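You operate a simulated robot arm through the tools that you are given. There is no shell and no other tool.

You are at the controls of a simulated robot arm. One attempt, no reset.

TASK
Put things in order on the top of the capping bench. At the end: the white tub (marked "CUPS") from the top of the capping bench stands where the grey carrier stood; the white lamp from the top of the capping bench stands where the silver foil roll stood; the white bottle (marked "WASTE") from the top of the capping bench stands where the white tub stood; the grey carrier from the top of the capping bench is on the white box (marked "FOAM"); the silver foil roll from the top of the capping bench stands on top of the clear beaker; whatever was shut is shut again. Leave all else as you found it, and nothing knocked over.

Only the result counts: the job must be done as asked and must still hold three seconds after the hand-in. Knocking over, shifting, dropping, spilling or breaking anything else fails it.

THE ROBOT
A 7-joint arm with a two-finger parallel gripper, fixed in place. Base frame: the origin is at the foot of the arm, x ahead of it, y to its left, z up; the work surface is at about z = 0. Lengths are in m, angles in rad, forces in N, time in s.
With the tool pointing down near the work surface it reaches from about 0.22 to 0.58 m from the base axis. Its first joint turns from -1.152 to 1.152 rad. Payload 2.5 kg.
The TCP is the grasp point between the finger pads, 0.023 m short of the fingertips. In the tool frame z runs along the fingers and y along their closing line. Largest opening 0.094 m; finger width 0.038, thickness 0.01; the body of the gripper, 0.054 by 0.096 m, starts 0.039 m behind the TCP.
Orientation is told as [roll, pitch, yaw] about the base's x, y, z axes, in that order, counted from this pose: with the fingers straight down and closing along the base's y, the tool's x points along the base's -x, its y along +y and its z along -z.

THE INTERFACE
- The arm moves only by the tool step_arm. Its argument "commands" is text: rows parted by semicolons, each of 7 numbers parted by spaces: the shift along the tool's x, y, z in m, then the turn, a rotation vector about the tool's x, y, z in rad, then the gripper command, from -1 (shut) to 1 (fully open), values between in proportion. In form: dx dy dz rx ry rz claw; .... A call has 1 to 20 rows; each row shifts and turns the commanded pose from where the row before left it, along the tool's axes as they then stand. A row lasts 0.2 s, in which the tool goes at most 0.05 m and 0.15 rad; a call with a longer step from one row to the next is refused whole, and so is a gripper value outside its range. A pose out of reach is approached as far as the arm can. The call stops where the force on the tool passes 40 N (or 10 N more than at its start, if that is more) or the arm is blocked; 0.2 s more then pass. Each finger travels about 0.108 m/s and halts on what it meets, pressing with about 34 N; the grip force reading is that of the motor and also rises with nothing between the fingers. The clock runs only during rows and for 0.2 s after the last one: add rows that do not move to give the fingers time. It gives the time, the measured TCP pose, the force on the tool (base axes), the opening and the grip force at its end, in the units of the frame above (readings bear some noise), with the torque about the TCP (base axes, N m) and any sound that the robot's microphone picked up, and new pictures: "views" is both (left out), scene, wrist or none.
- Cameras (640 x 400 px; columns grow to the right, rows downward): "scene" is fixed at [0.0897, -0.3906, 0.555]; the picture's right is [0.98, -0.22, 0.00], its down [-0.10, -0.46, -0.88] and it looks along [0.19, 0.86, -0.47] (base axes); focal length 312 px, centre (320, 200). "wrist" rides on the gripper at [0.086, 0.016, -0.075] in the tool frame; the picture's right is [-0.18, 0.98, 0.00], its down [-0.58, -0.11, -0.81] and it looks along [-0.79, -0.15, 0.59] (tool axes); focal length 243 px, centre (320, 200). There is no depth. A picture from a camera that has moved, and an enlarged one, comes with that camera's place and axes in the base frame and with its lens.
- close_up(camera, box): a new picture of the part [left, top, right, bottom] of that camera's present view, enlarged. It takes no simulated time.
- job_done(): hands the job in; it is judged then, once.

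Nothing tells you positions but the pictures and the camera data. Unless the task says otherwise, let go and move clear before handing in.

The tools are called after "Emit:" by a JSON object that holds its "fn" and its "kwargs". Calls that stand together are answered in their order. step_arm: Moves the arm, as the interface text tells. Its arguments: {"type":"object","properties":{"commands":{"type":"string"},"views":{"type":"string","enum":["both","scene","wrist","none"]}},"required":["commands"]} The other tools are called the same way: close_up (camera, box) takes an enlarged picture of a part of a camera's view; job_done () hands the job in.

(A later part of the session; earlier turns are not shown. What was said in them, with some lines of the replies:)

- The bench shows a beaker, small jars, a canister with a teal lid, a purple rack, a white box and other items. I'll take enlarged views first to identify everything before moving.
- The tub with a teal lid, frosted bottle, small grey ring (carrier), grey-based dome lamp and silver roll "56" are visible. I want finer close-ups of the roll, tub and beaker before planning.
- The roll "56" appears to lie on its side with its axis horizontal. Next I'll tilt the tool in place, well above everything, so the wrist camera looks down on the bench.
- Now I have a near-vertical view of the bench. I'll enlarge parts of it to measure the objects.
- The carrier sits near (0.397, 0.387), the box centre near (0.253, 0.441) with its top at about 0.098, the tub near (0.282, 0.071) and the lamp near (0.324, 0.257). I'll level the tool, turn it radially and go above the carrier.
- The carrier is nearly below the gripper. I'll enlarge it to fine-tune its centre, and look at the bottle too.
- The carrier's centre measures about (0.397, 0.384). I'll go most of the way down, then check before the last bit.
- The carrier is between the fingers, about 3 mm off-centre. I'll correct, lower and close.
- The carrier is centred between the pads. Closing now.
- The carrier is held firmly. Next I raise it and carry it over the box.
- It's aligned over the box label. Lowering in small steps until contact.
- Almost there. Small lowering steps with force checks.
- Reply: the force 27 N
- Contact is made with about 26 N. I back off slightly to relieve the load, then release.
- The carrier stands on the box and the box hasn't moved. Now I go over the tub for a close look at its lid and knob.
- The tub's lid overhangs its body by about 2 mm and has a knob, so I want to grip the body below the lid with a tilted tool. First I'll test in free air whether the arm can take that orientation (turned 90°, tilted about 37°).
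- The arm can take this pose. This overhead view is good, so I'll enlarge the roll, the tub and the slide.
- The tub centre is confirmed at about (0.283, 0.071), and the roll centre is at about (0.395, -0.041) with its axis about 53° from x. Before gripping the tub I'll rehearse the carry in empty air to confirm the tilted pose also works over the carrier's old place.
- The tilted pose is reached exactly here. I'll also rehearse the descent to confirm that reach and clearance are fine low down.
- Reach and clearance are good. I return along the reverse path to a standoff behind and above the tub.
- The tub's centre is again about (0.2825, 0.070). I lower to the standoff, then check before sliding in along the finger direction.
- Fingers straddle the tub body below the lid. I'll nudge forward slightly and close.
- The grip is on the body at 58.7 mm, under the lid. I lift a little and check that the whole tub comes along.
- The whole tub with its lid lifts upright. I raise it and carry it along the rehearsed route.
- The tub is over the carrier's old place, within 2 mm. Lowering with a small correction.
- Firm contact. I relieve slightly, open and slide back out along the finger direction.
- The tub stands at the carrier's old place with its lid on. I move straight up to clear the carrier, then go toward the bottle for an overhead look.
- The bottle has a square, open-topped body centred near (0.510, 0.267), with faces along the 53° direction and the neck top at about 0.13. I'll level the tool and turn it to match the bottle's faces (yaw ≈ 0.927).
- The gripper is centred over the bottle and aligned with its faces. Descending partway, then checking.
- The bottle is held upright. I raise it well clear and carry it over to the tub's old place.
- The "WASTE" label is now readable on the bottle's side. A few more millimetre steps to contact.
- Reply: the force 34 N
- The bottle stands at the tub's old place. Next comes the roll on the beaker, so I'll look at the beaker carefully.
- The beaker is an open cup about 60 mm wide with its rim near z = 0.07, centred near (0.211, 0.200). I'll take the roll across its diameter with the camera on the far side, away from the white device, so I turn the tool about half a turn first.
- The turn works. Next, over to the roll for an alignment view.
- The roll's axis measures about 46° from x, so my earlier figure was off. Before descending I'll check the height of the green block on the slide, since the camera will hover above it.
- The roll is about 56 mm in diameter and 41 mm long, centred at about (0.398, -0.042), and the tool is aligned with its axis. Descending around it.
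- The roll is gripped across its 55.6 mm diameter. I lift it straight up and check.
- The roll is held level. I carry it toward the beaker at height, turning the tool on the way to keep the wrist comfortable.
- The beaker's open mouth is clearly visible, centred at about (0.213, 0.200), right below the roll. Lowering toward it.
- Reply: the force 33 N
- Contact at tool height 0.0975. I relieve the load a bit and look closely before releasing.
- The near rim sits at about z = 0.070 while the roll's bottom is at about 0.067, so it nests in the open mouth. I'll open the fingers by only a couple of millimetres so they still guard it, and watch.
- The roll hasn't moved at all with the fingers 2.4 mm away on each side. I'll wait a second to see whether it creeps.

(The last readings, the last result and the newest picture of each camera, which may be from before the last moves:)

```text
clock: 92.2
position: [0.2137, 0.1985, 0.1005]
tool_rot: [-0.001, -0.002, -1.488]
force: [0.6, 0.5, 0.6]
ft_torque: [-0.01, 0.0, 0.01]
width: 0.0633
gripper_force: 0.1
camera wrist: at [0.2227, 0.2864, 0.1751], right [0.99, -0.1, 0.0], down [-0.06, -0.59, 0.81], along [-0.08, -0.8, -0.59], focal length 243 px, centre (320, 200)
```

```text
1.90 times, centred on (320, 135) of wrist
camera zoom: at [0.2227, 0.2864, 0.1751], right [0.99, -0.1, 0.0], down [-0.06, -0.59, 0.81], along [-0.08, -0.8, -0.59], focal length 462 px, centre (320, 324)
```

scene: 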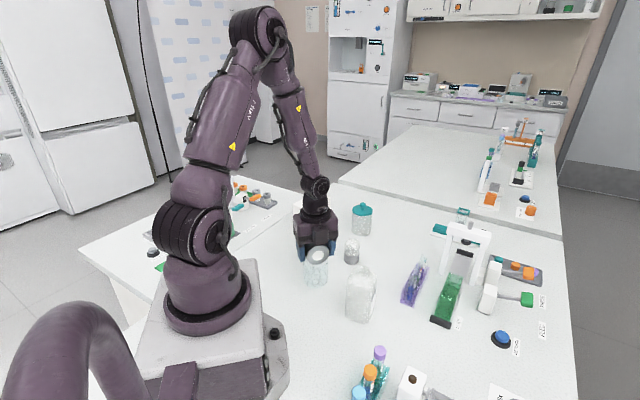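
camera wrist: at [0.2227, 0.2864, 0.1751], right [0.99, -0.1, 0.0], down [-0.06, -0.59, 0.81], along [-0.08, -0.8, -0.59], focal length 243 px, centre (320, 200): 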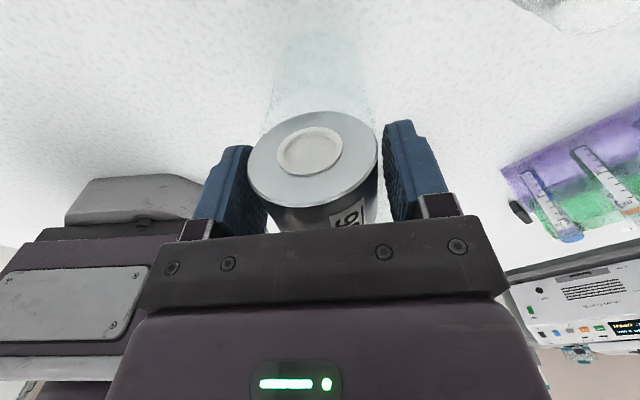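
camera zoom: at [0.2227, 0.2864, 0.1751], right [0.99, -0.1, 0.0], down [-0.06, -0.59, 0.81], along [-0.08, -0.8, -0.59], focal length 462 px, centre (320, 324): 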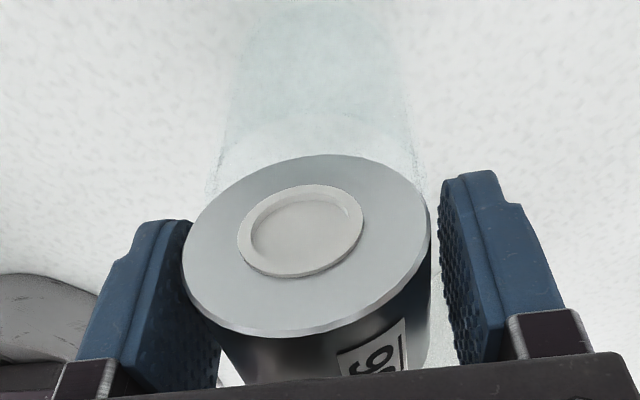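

The roll rests steadily. Opening fully and rising straight up.

Emit:
{"fn": "step_arm", "kwargs": {"commands": "0 0 0 0 0 0 0.6; 0 0 0 0 0 0 0.8; 0 0 -0.01 0 0 0 0.9; 0 0 -0.02 0 0 0 0.9; 0 0 -0.04 0 0 0 1; 0 0 -0.045 0 0 0 1; 0 0 -0.045 0 0 0 1; 0 0 0 0 0 0 1; 0 0 0 0 0 0 1", "views": "both"}}

Emit:
{"fn": "close_up", "kwargs": {"camera": "scene", "box": [285, 230, 365, 300]}}

Emit:
{"fn": "close_up", "kwargs": {"camera": "wrist", "box": [230, 0, 410, 140]}}

```text
clock: 94.2
position: [0.2126, 0.1982, 0.2594]
tool_rot: [0.0, 0.0, -1.49]
force: [0.4, -0.2, -0.2]
ft_torque: [0.03, -0.02, 0.01]
width: 0.0942
gripper_force: 0.0
camera wrist: at [0.2215, 0.286, 0.3351], right [0.99, -0.1, 0.0], down [-0.06, -0.59, 0.81], along [-0.08, -0.8, -0.59], focal length 243 px, centre (320, 200)
```

scene: 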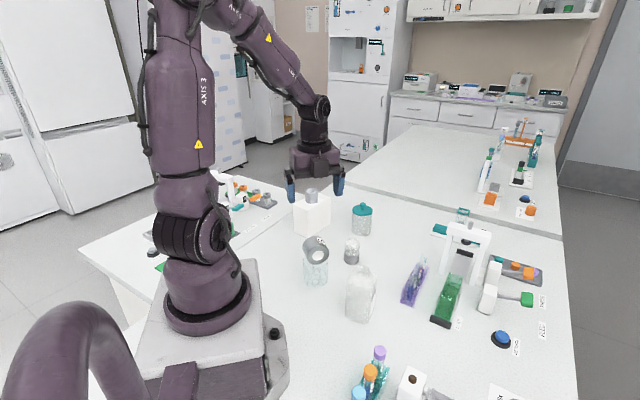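
wrist: 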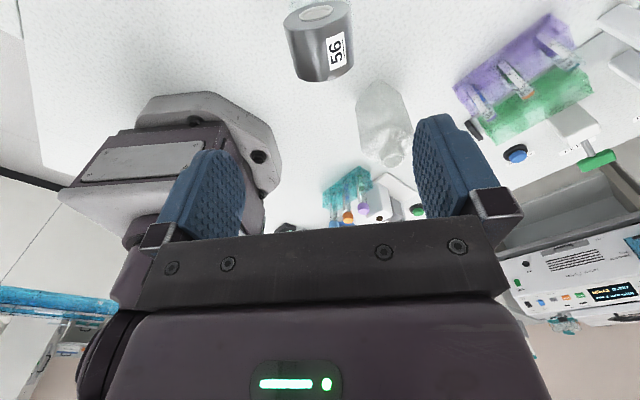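

```text
5.71 times, centred on (325, 265) of scene
camera zoom: at [0.0897, -0.3906, 0.555], right [0.98, -0.22, 0.0], down [-0.1, -0.46, -0.88], along [0.19, 0.86, -0.47], focal length 1781 px, centre (291, -171)
```

zoom: 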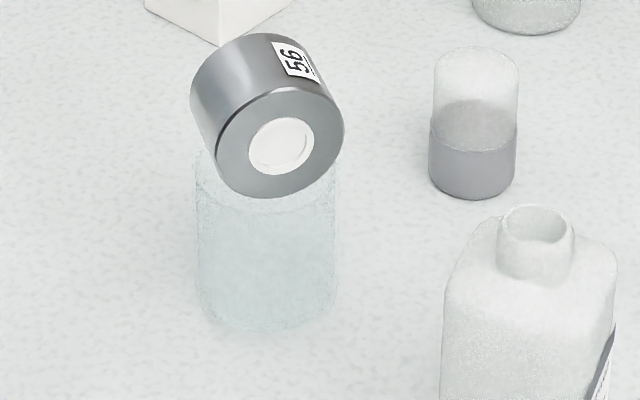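

```text
2.86 times, centred on (320, 70) of wrist
camera zoom: at [0.2215, 0.286, 0.3351], right [0.99, -0.1, 0.0], down [-0.06, -0.59, 0.81], along [-0.08, -0.8, -0.59], focal length 693 px, centre (320, 571)
```

zoom: 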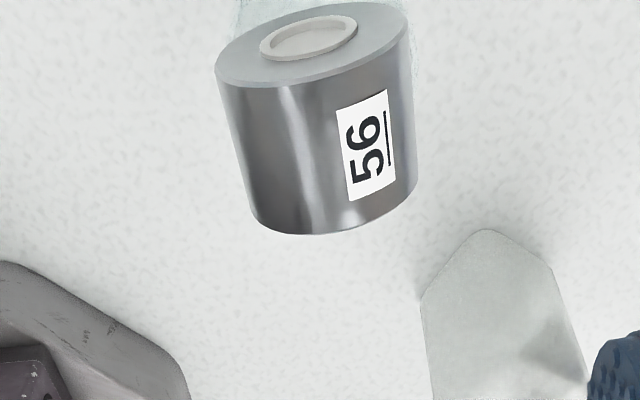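

The roll sits on the beaker. Last item: the lamp. I move above it at height.

Emit:
{"fn": "step_arm", "kwargs": {"commands": "0.0124 0.029 0 0 0 0 1; 0.0124 0.029 0 0 0 0 1; 0.0124 0.029 0 0 0 0 1; 0.0124 0.0289 0 0 0 0 1; 0 0 0.04 0 0 0 1; 0 0 0.04 0 0 0 1; 0 0 0 0 0 0 1; 0 0 0 0 0 0 1", "views": "both"}}

Emit:
{"fn": "close_up", "kwargs": {"camera": "wrist", "box": [250, 0, 390, 110]}}

```text
clock: 96.0
position: [0.3262, 0.2622, 0.1806]
tool_rot: [-0.002, 0.0, -1.489]
force: [-0.5, 0.2, 0.4]
ft_torque: [0.01, 0.03, -0.01]
width: 0.0942
gripper_force: 0.1
camera wrist: at [0.3354, 0.3504, 0.2551], right [0.99, -0.1, 0.0], down [-0.06, -0.59, 0.81], along [-0.08, -0.8, -0.59], focal length 243 px, centre (320, 200)
```

scene: 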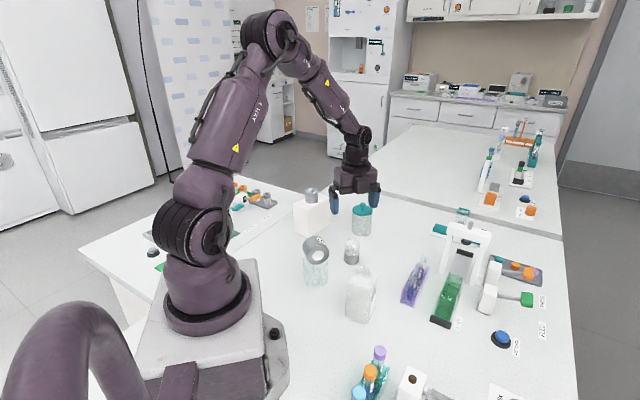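
wrist: 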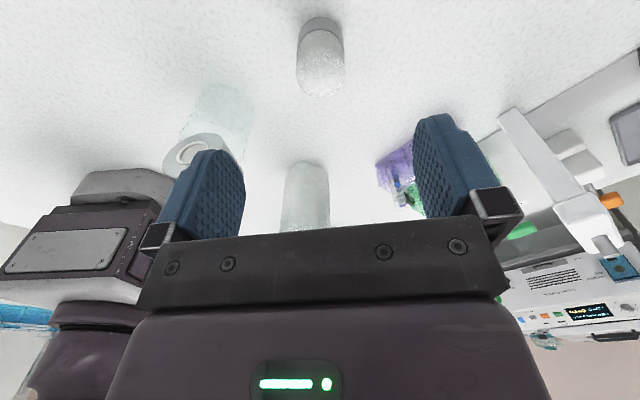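

```text
3.64 times, centred on (320, 55) of wrist
camera zoom: at [0.3354, 0.3504, 0.2551], right [0.99, -0.1, 0.0], down [-0.06, -0.59, 0.81], along [-0.08, -0.8, -0.59], focal length 882 px, centre (320, 727)
```

zoom: 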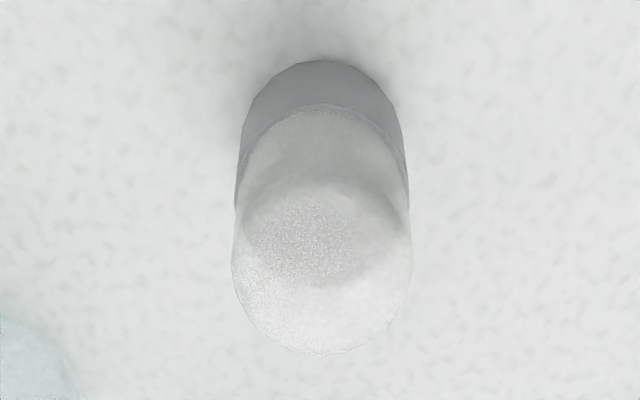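

The lamp's centre is about (0.327, 0.255). Correcting by 6 mm and descending around it.

Emit:
{"fn": "step_arm", "kwargs": {"commands": "-0.006 0 0.03 0 0 0 1; 0 0 0.03 0 0 0 1; 0 0 0.03 0 0 0 1; 0 0 0.01 0 0 0 1; 0 0 0 0 0 0 1; 0 0 0 0 0 0 1", "views": "both"}}

Emit:
{"fn": "close_up", "kwargs": {"camera": "scene", "box": [310, 190, 400, 280]}}

```text
clock: 97.4
position: [0.3246, 0.2524, 0.0805]
tool_rot: [0.0, 0.0, -1.488]
force: [0.1, 0.9, 0.3]
ft_torque: [0.0, 0.0, -0.05]
width: 0.094
gripper_force: 0.0
camera wrist: at [0.334, 0.3404, 0.1558], right [0.99, -0.1, 0.0], down [-0.06, -0.59, 0.81], along [-0.08, -0.8, -0.59], focal length 243 px, centre (320, 200)
```

scene: 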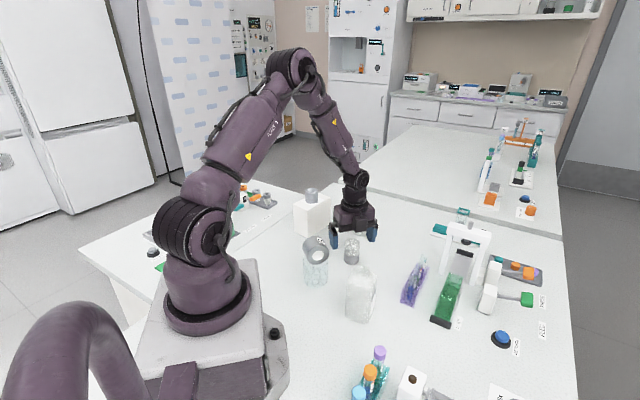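
wrist: 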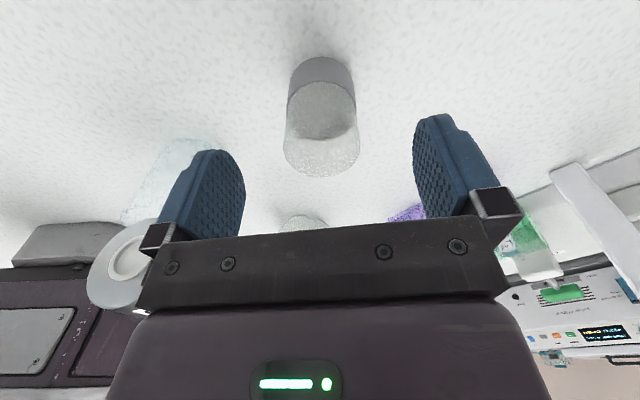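

```text
4.44 times, centred on (355, 235) of scene
camera zoom: at [0.0897, -0.3906, 0.555], right [0.98, -0.22, 0.0], down [-0.1, -0.46, -0.88], along [0.19, 0.86, -0.47], focal length 1385 px, centre (164, 44)
```

zoom: 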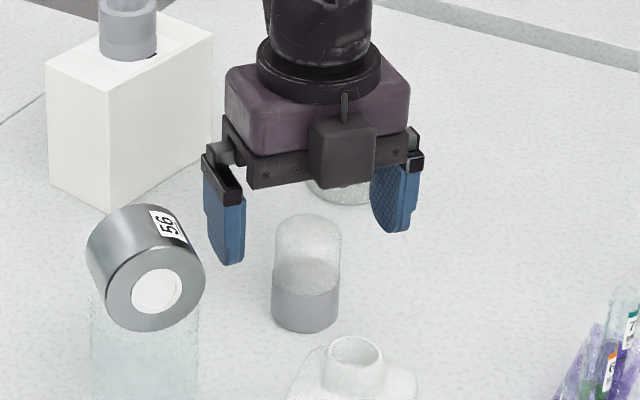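

Well centred, with clear space to the roll and the tub. Continue down and close.

Emit:
{"fn": "step_arm", "kwargs": {"commands": "0 0 0.015 0 0 0 1; 0 0 0.015 0 0 0 1; 0 0 0.01 0 0 0 1; 0 0 0 0 0 0 1; 0 0 0 0 0 0 1", "views": "both"}}

Emit:
{"fn": "close_up", "kwargs": {"camera": "scene", "box": [310, 190, 400, 280]}}

```text
clock: 98.6
position: [0.3243, 0.2513, 0.0419]
tool_rot: [-0.001, -0.001, -1.487]
force: [0.6, 0.0, 0.6]
ft_torque: [-0.03, -0.02, 0.01]
width: 0.0942
gripper_force: 0.1
camera wrist: at [0.3345, 0.3395, 0.1164], right [0.99, -0.1, 0.0], down [-0.06, -0.59, 0.81], along [-0.08, -0.8, -0.59], focal length 243 px, centre (320, 200)
```

scene: 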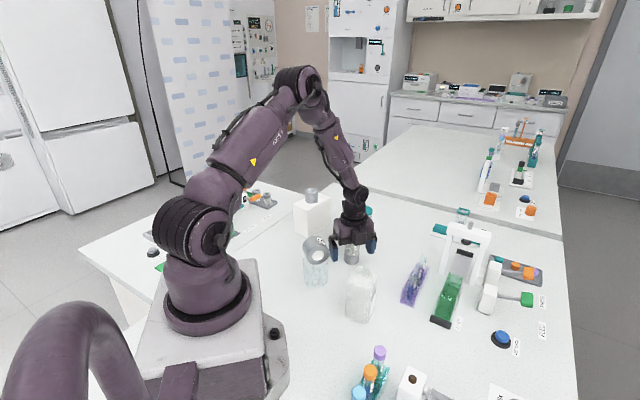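
wrist: 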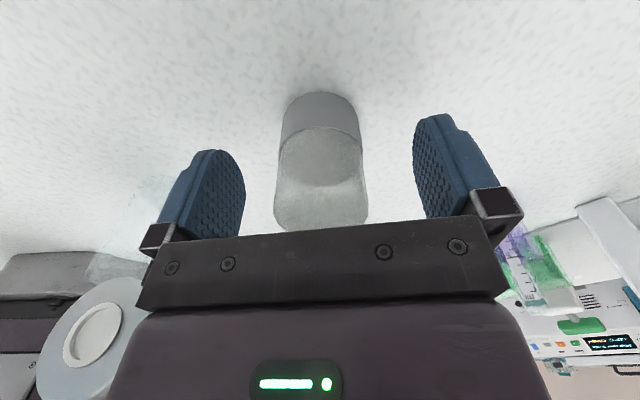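

```text
4.44 times, centred on (355, 235) of scene
camera zoom: at [0.0897, -0.3906, 0.555], right [0.98, -0.22, 0.0], down [-0.1, -0.46, -0.88], along [0.19, 0.86, -0.47], focal length 1385 px, centre (164, 44)
```

zoom: 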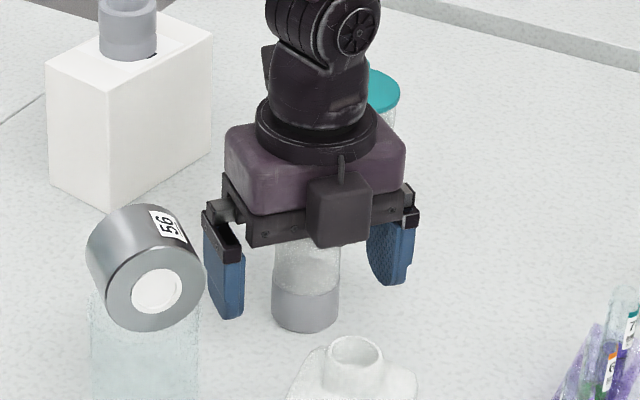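

Emit:
{"fn": "step_arm", "kwargs": {"commands": "0 0 0.004 0 0 0 1; 0 0 0 0 0 0 0.4; 0 0 0 0 0 0 0.1; 0 0 0 0 0 0 -1; 0 0 0 0 0 0 -1; 0 0 0 0 0 0 -1", "views": "both"}}

Emit:
{"fn": "close_up", "kwargs": {"camera": "scene", "box": [310, 190, 400, 280]}}

```text
clock: 100.0
position: [0.3246, 0.2511, 0.0374]
tool_rot: [0.001, 0.001, -1.489]
force: [0.7, -0.5, 2.5]
ft_torque: [0.01, 0.01, 0.03]
width: 0.0409
gripper_force: 34.1
camera wrist: at [0.3346, 0.3394, 0.1127], right [0.99, -0.1, 0.0], down [-0.06, -0.59, 0.81], along [-0.08, -0.8, -0.59], focal length 243 px, centre (320, 200)
```

scene: 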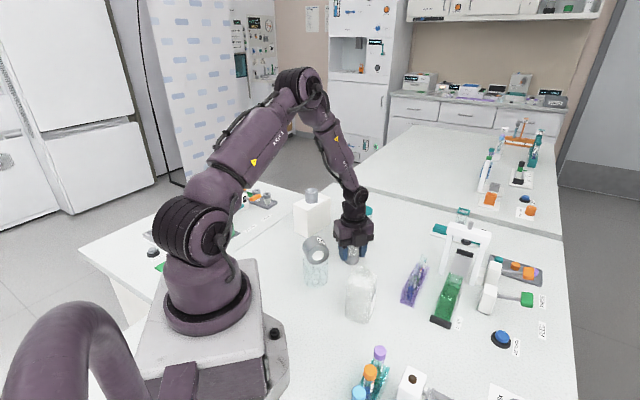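
wrist: 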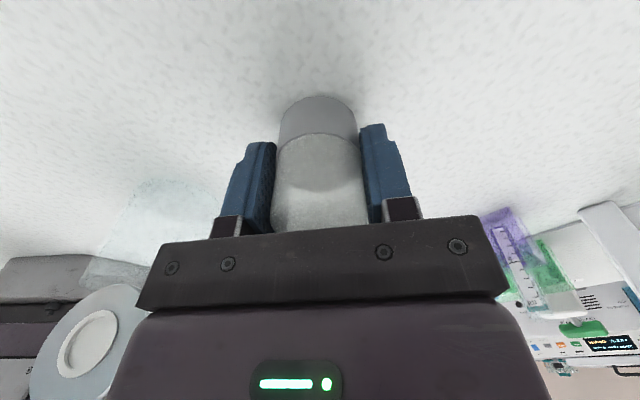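

```text
4.44 times, centred on (355, 235) of scene
camera zoom: at [0.0897, -0.3906, 0.555], right [0.98, -0.22, 0.0], down [-0.1, -0.46, -0.88], along [0.19, 0.86, -0.47], focal length 1385 px, centre (164, 44)
```

zoom: 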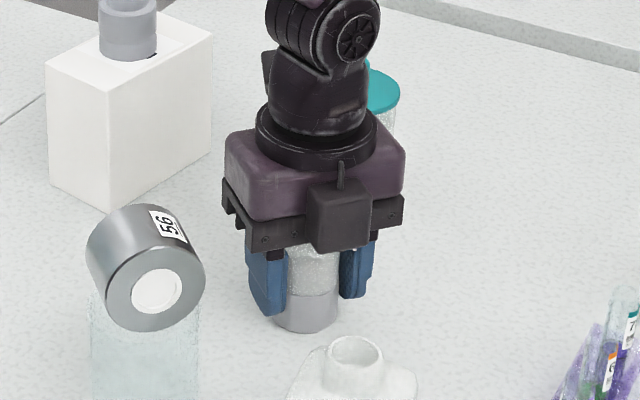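

Gripped at 40.9 mm. I lift slightly and check the base comes along with the dome.

Emit:
{"fn": "step_arm", "kwargs": {"commands": "0 0 -0.006 0 0 0 -1; 0 0 -0.014 0 0 0 -1; 0 0 -0.02 0 0 0 -1; 0 0 0 0 0 0 -1", "views": "both"}}

Emit:
{"fn": "close_up", "kwargs": {"camera": "scene", "box": [310, 180, 400, 280]}}

```text
clock: 101.0
position: [0.3263, 0.2517, 0.0754]
tool_rot: [0.0, 0.0, -1.489]
force: [0.0, 1.1, -1.0]
ft_torque: [-0.04, 0.01, -0.02]
width: 0.0407
gripper_force: 33.9
camera wrist: at [0.3351, 0.3397, 0.1508], right [0.99, -0.1, 0.0], down [-0.06, -0.59, 0.81], along [-0.08, -0.8, -0.59], focal length 243 px, centre (320, 200)
```

scene: 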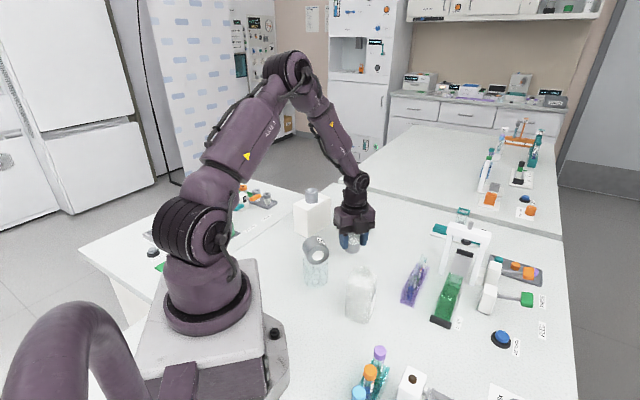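
wrist: 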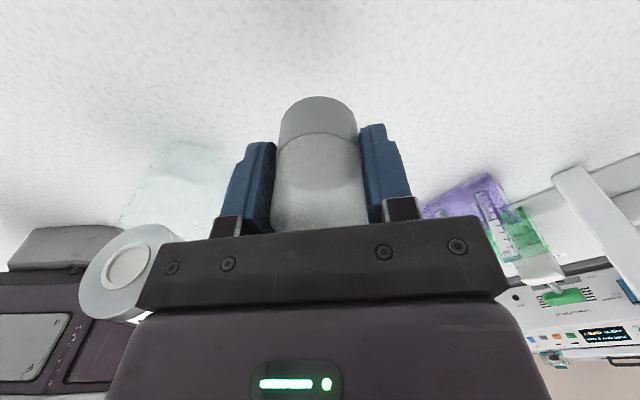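

```text
4.00 times, centred on (355, 230) of scene
camera zoom: at [0.0897, -0.3906, 0.555], right [0.98, -0.22, 0.0], down [-0.1, -0.46, -0.88], along [0.19, 0.86, -0.47], focal length 1246 px, centre (180, 80)
```

zoom: 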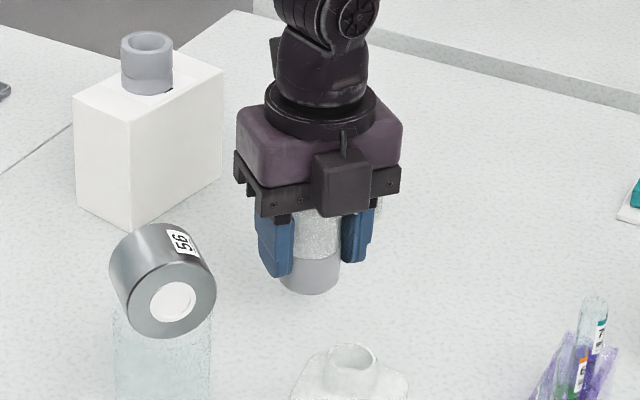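

The whole lamp lifts. I raise it and carry it to the roll's old place.

Emit:
{"fn": "step_arm", "kwargs": {"commands": "0 0 -0.042 0 0 0 -1; 0 0 -0.042 0 0 0 -1; 0 0 -0.042 0 0 0 -1; 0 0 -0.042 0 0 0 -1; -0.0374 0.0059 0 0 0 0.10625 -1; -0.0366 0.0098 0 0 0 0.10625 -1; -0.0353 0.0136 0 0 0 0.10625 -1; -0.0337 0.0173 0 0 0 0.10625 -1; -0.0317 0.0208 0 0 0 0.10625 -1; -0.0293 0.024 0 0 0 0.10625 -1; -0.0266 0.027 0 0 0 0.10625 -1; -0.0236 0.0296 0 0 0 0.10625 -1; 0 0 0 0 0 0 -1; 0 0 0 0 0 0 -1", "views": "both"}}

```text
clock: 104.0
position: [0.3945, -0.0428, 0.2445]
tool_rot: [0.0, 0.0, -2.341]
force: [-0.3, -0.2, -0.7]
ft_torque: [-0.01, -0.01, -0.02]
width: 0.0407
gripper_force: 34.2
camera wrist: at [0.4676, 0.0088, 0.3187], right [0.58, -0.82, 0.0], down [-0.48, -0.34, 0.81], along [-0.66, -0.47, -0.59], focal length 243 px, centre (320, 200)
```

scene: 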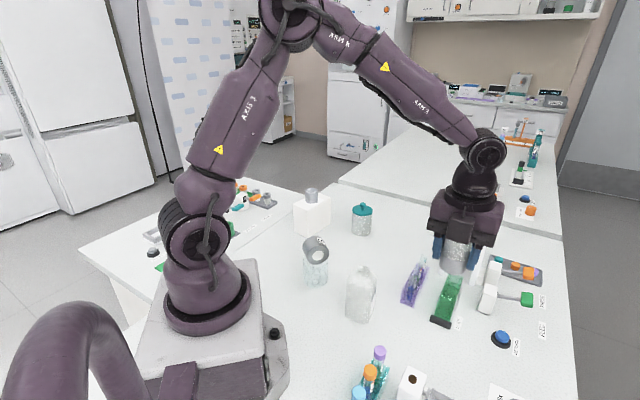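
wrist: 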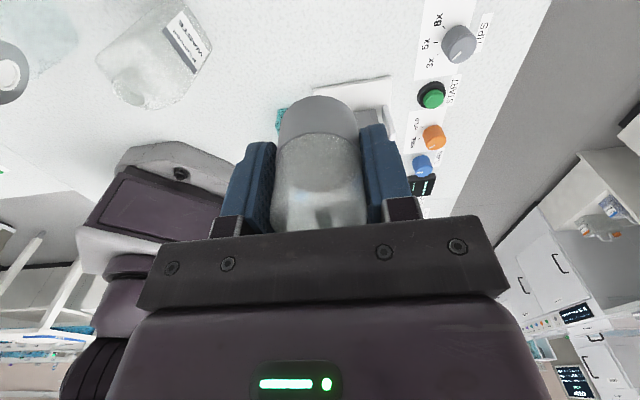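

Emit:
{"fn": "step_arm", "kwargs": {"commands": "0.0018 0.0004 0.045 0 0 0 -1; 0 0 0.045 0 0 0 -1; 0 0 0.045 0 0 0 -1; 0 0 0.04 0 0 0 -1; 0 0 0.015 0 0 0 -1; 0 0 0 0 0 0 -1; 0 0 0 0 0 0 -1", "views": "both"}}

Emit:
{"fn": "close_up", "kwargs": {"camera": "scene", "box": [390, 270, 490, 370]}}

```text
clock: 105.6
position: [0.3957, -0.0422, 0.0515]
tool_rot: [-0.001, 0.0, -2.338]
force: [0.4, -0.7, -0.9]
ft_torque: [0.03, 0.01, 0.02]
width: 0.0408
gripper_force: 33.9
camera wrist: at [0.4681, 0.0093, 0.1273], right [0.58, -0.82, 0.0], down [-0.48, -0.34, 0.81], along [-0.66, -0.47, -0.59], focal length 243 px, centre (320, 200)
```

scene: 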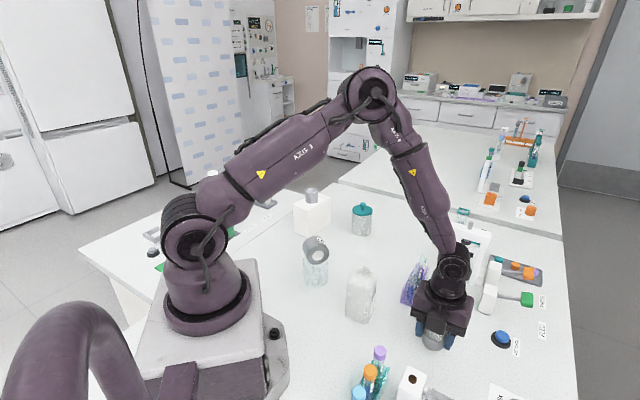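
wrist: 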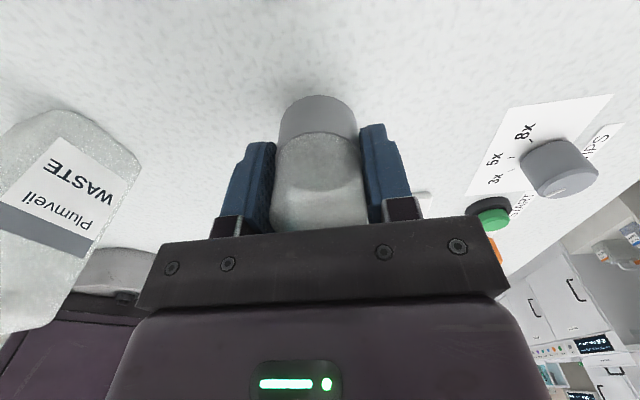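

```text
4.00 times, centred on (440, 320) of scene
camera zoom: at [0.0897, -0.3906, 0.555], right [0.98, -0.22, 0.0], down [-0.1, -0.46, -0.88], along [0.19, 0.86, -0.47], focal length 1246 px, centre (-160, -280)
```

zoom: 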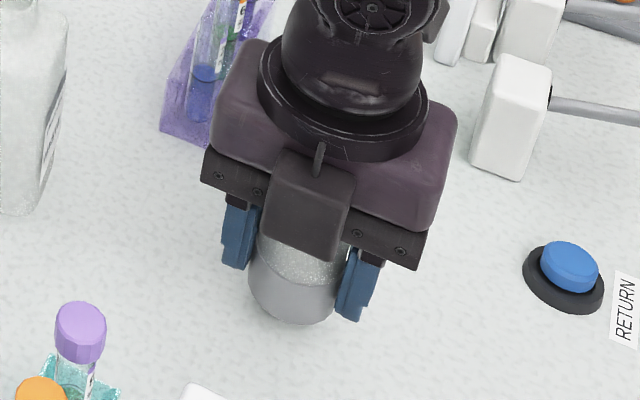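

Emit:
{"fn": "step_arm", "kwargs": {"commands": "0 0 0.007 0 0 0 -1; 0 0 0.005 0 0 0 -1; 0 0 0 0 0 0 -1; 0 0 0 0 0 0 -1", "views": "none"}}

```text
clock: 106.6
position: [0.3975, -0.0425, 0.0406]
tool_rot: [-0.001, 0.0, -2.34]
force: [-0.1, 0.5, -1.2]
ft_torque: [0.0, 0.01, -0.02]
width: 0.0408
gripper_force: 34.1
```

Emit:
{"fn": "step_arm", "kwargs": {"commands": "0 0 0.0012 0 0 0 -1; 0 0 0.0008 0 0 0 -1; 0 0 0 0 0 0 -1; 0 0 0 0 0 0 -1", "views": "none"}}

```text
clock: 107.6
position: [0.3978, -0.042, 0.0385]
tool_rot: [0.0, 0.0, -2.339]
force: [-0.9, 0.1, -0.2]
ft_torque: [0.02, 0.0, -0.01]
width: 0.0409
gripper_force: 33.5
```

Emit:
{"fn": "step_arm", "kwargs": {"commands": "0 0 0.0008 0 0 0 -1; 0 0 0 0 0 0 -1; 0 0 0 0 0 0 -1", "views": "none"}}

```text
clock: 108.4
position: [0.3971, -0.0429, 0.0392]
tool_rot: [0.0, 0.002, -2.339]
force: [0.6, 0.0, -0.4]
ft_torque: [-0.02, -0.03, 0.04]
width: 0.0409
gripper_force: 34.1
```

Emit:
{"fn": "step_arm", "kwargs": {"commands": "0 0 0.0008 0 0 0 -1; 0 0 0 0 0 0 -1; 0 0 0 0 0 0 -1", "views": "none"}}

```text
clock: 109.2
position: [0.3979, -0.042, 0.0369]
tool_rot: [0.001, 0.0, -2.338]
force: [-2.1, -0.3, 4.3]
ft_torque: [0.01, 0.08, 0.0]
width: 0.0406
gripper_force: 34.4
```

Light contact. Releasing and rising.

Emit:
{"fn": "step_arm", "kwargs": {"commands": "0 0 0 0 0 0 0.1; 0 0 0 0 0 0 0.4; 0 0 0 0 0 0 0.8; 0 0 -0.01 0 0 0 0.9; 0 0 -0.03 0 0 0 0.9; 0 0 -0.045 0 0 0 1; 0 0 -0.045 0 0 0 1; 0 0 -0.045 0 0 0 1; 0 0 0 0 0 0 1; 0 0 0 0 0 0 1", "views": "both"}}

Emit:
{"fn": "close_up", "kwargs": {"camera": "scene", "box": [390, 270, 490, 370]}}

Emit:
{"fn": "close_up", "kwargs": {"camera": "scene", "box": [280, 170, 440, 330]}}

```text
clock: 111.4
position: [0.3975, -0.0411, 0.2112]
tool_rot: [-0.001, 0.0, -2.342]
force: [0.3, 0.0, 0.0]
ft_torque: [-0.03, 0.01, -0.02]
width: 0.0941
gripper_force: 0.0
camera wrist: at [0.4702, 0.0096, 0.2857], right [0.58, -0.82, 0.0], down [-0.48, -0.34, 0.81], along [-0.66, -0.47, -0.59], focal length 243 px, centre (320, 200)
```

scene: 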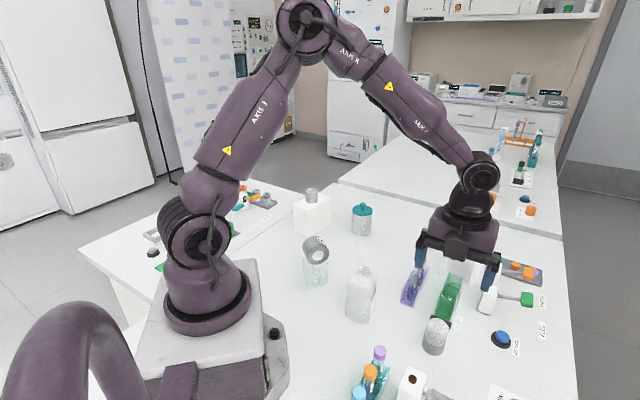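
wrist: 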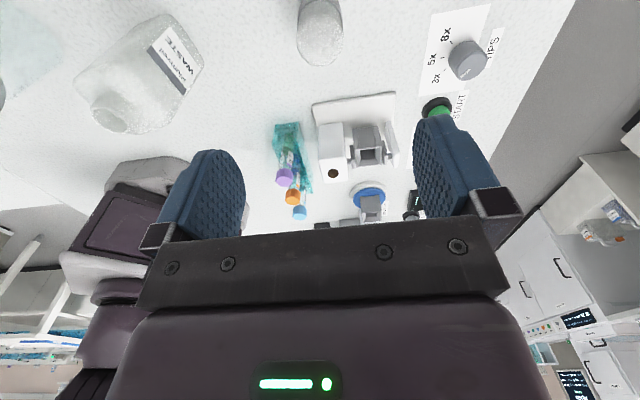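

```text
4.00 times, centred on (440, 320) of scene
camera zoom: at [0.0897, -0.3906, 0.555], right [0.98, -0.22, 0.0], down [-0.1, -0.46, -0.88], along [0.19, 0.86, -0.47], focal length 1246 px, centre (-160, -280)
```

zoom: 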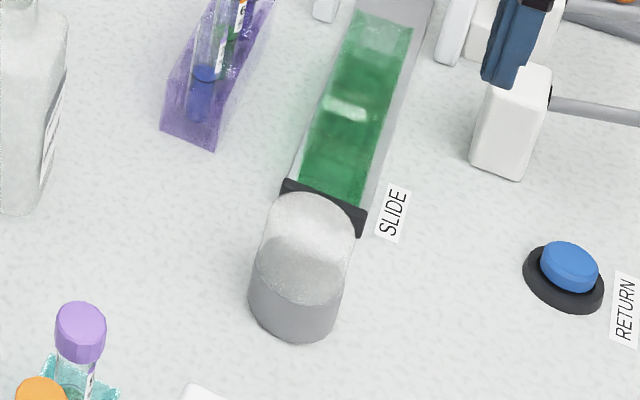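

```text
2.50 times, centred on (360, 250) of scene
camera zoom: at [0.0897, -0.3906, 0.555], right [0.98, -0.22, 0.0], down [-0.1, -0.46, -0.88], along [0.19, 0.86, -0.47], focal length 779 px, centre (220, 75)
```

zoom: 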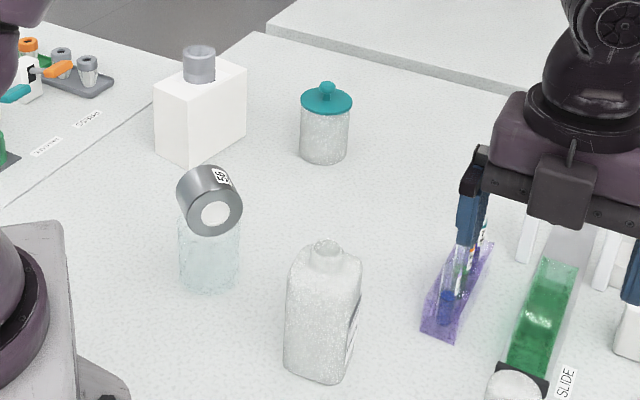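

All five items are in place. I raise the arm well clear and take a last look at everything.

Emit:
{"fn": "step_arm", "kwargs": {"commands": "0 0 -0.04 0 0 0 1; 0 0 -0.04 0 0 0 1; 0 0 -0.03 0 0 0 1; 0 0 0 0 0 0 1; 0 0 0 0 0 0 1; 0 0 0 0 0 0 1; 0 0 0 0 0 0 1; 0 0 0 0 0 0 1", "views": "both"}}

Emit:
{"fn": "close_up", "kwargs": {"camera": "scene", "box": [280, 230, 360, 300]}}

Emit:
{"fn": "close_up", "kwargs": {"camera": "scene", "box": [320, 230, 560, 400]}}

Emit:
{"fn": "close_up", "kwargs": {"camera": "scene", "box": [280, 170, 400, 250]}}

```text
clock: 113.2
position: [0.3968, -0.0407, 0.322]
tool_rot: [0.0, 0.0, -2.337]
force: [0.1, -0.6, -0.2]
ft_torque: [0.01, 0.0, 0.03]
width: 0.094
gripper_force: 0.0
camera wrist: at [0.4702, 0.0106, 0.3962], right [0.58, -0.82, 0.0], down [-0.48, -0.34, 0.81], along [-0.66, -0.47, -0.59], focal length 243 px, centre (320, 200)
```

scene: 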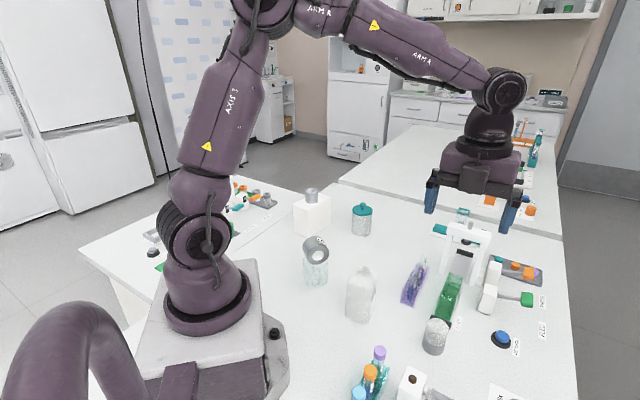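
wrist: 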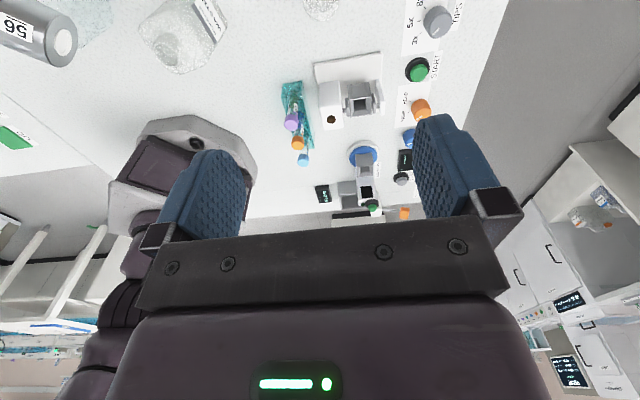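

```text
5.71 times, centred on (320, 265) of scene
camera zoom: at [0.0897, -0.3906, 0.555], right [0.98, -0.22, 0.0], down [-0.1, -0.46, -0.88], along [0.19, 0.86, -0.47], focal length 1781 px, centre (320, -171)
```

zoom: 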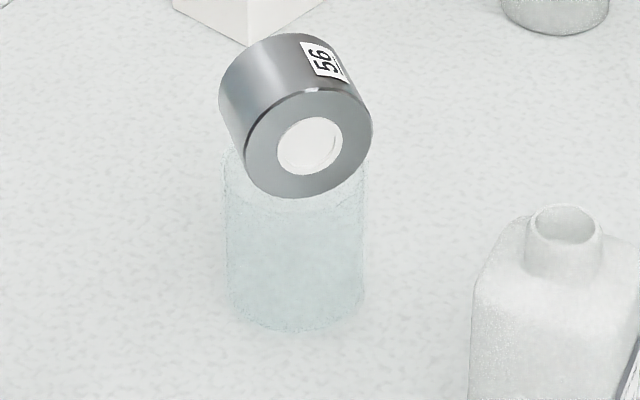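

```text
2.35 times, centred on (440, 315) of scene
camera zoom: at [0.0897, -0.3906, 0.555], right [0.98, -0.22, 0.0], down [-0.1, -0.46, -0.88], along [0.19, 0.86, -0.47], focal length 733 px, centre (38, -71)
```

zoom: 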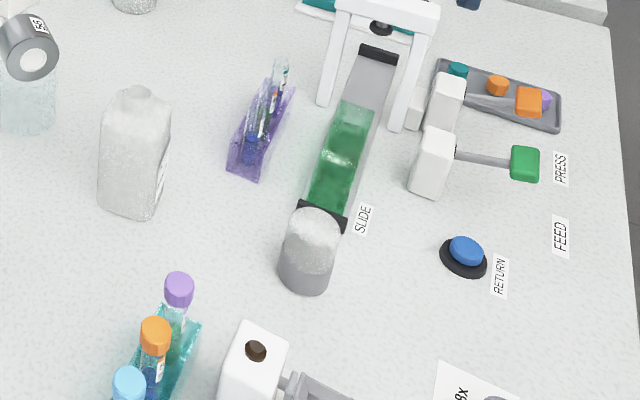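

```text
5.00 times, centred on (340, 210) of scene
camera zoom: at [0.0897, -0.3906, 0.555], right [0.98, -0.22, 0.0], down [-0.1, -0.46, -0.88], along [0.19, 0.86, -0.47], focal length 1558 px, centre (220, 150)
```

zoom: 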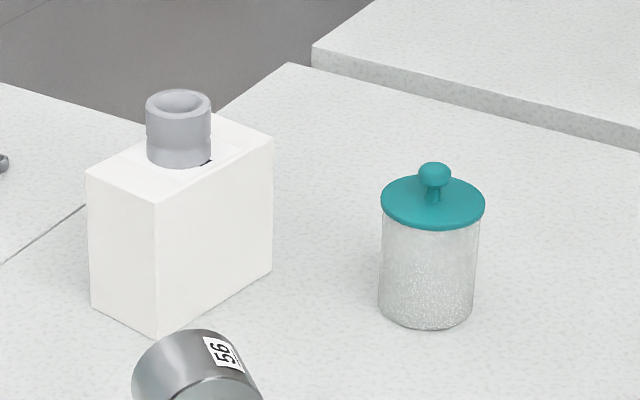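

Everything checks out. The carrier is on the FOAM box, the lidded tub is at the carrier's old place, and the WASTE bottle is where the tub was. The roll rests steadily on the beaker, the lamp stands where the roll was, and nothing else has moved. The gripper is empty and well clear, so I'm handing in.

Emit:
{"fn": "job_done", "kwargs": {}}

```text
The job is handed in.
```

I moved all five items and handed the job in; I haven't seen the judge's result. In the last pictures nothing had been knocked over or shifted, and the gripper was empty and well clear.

| Item | Where it is now |
|---|---|
| Grey carrier | On the FOAM box |
| White tub (CUPS) | Where the carrier stood, within about 3 mm, lid still on |
| White bottle (WASTE) | Where the tub stood |
| Silver foil roll | On top of the clear beaker |
| White lamp | Where the foil roll stood |

**Possible mismatch:** I placed the foil roll lying on its side, the way I found it, nested in the beaker's open mouth. It didn't move after I let go. If "stands" was meant as upright on its end, that placement would not match.

I opened nothing, so everything that was shut is still shut.
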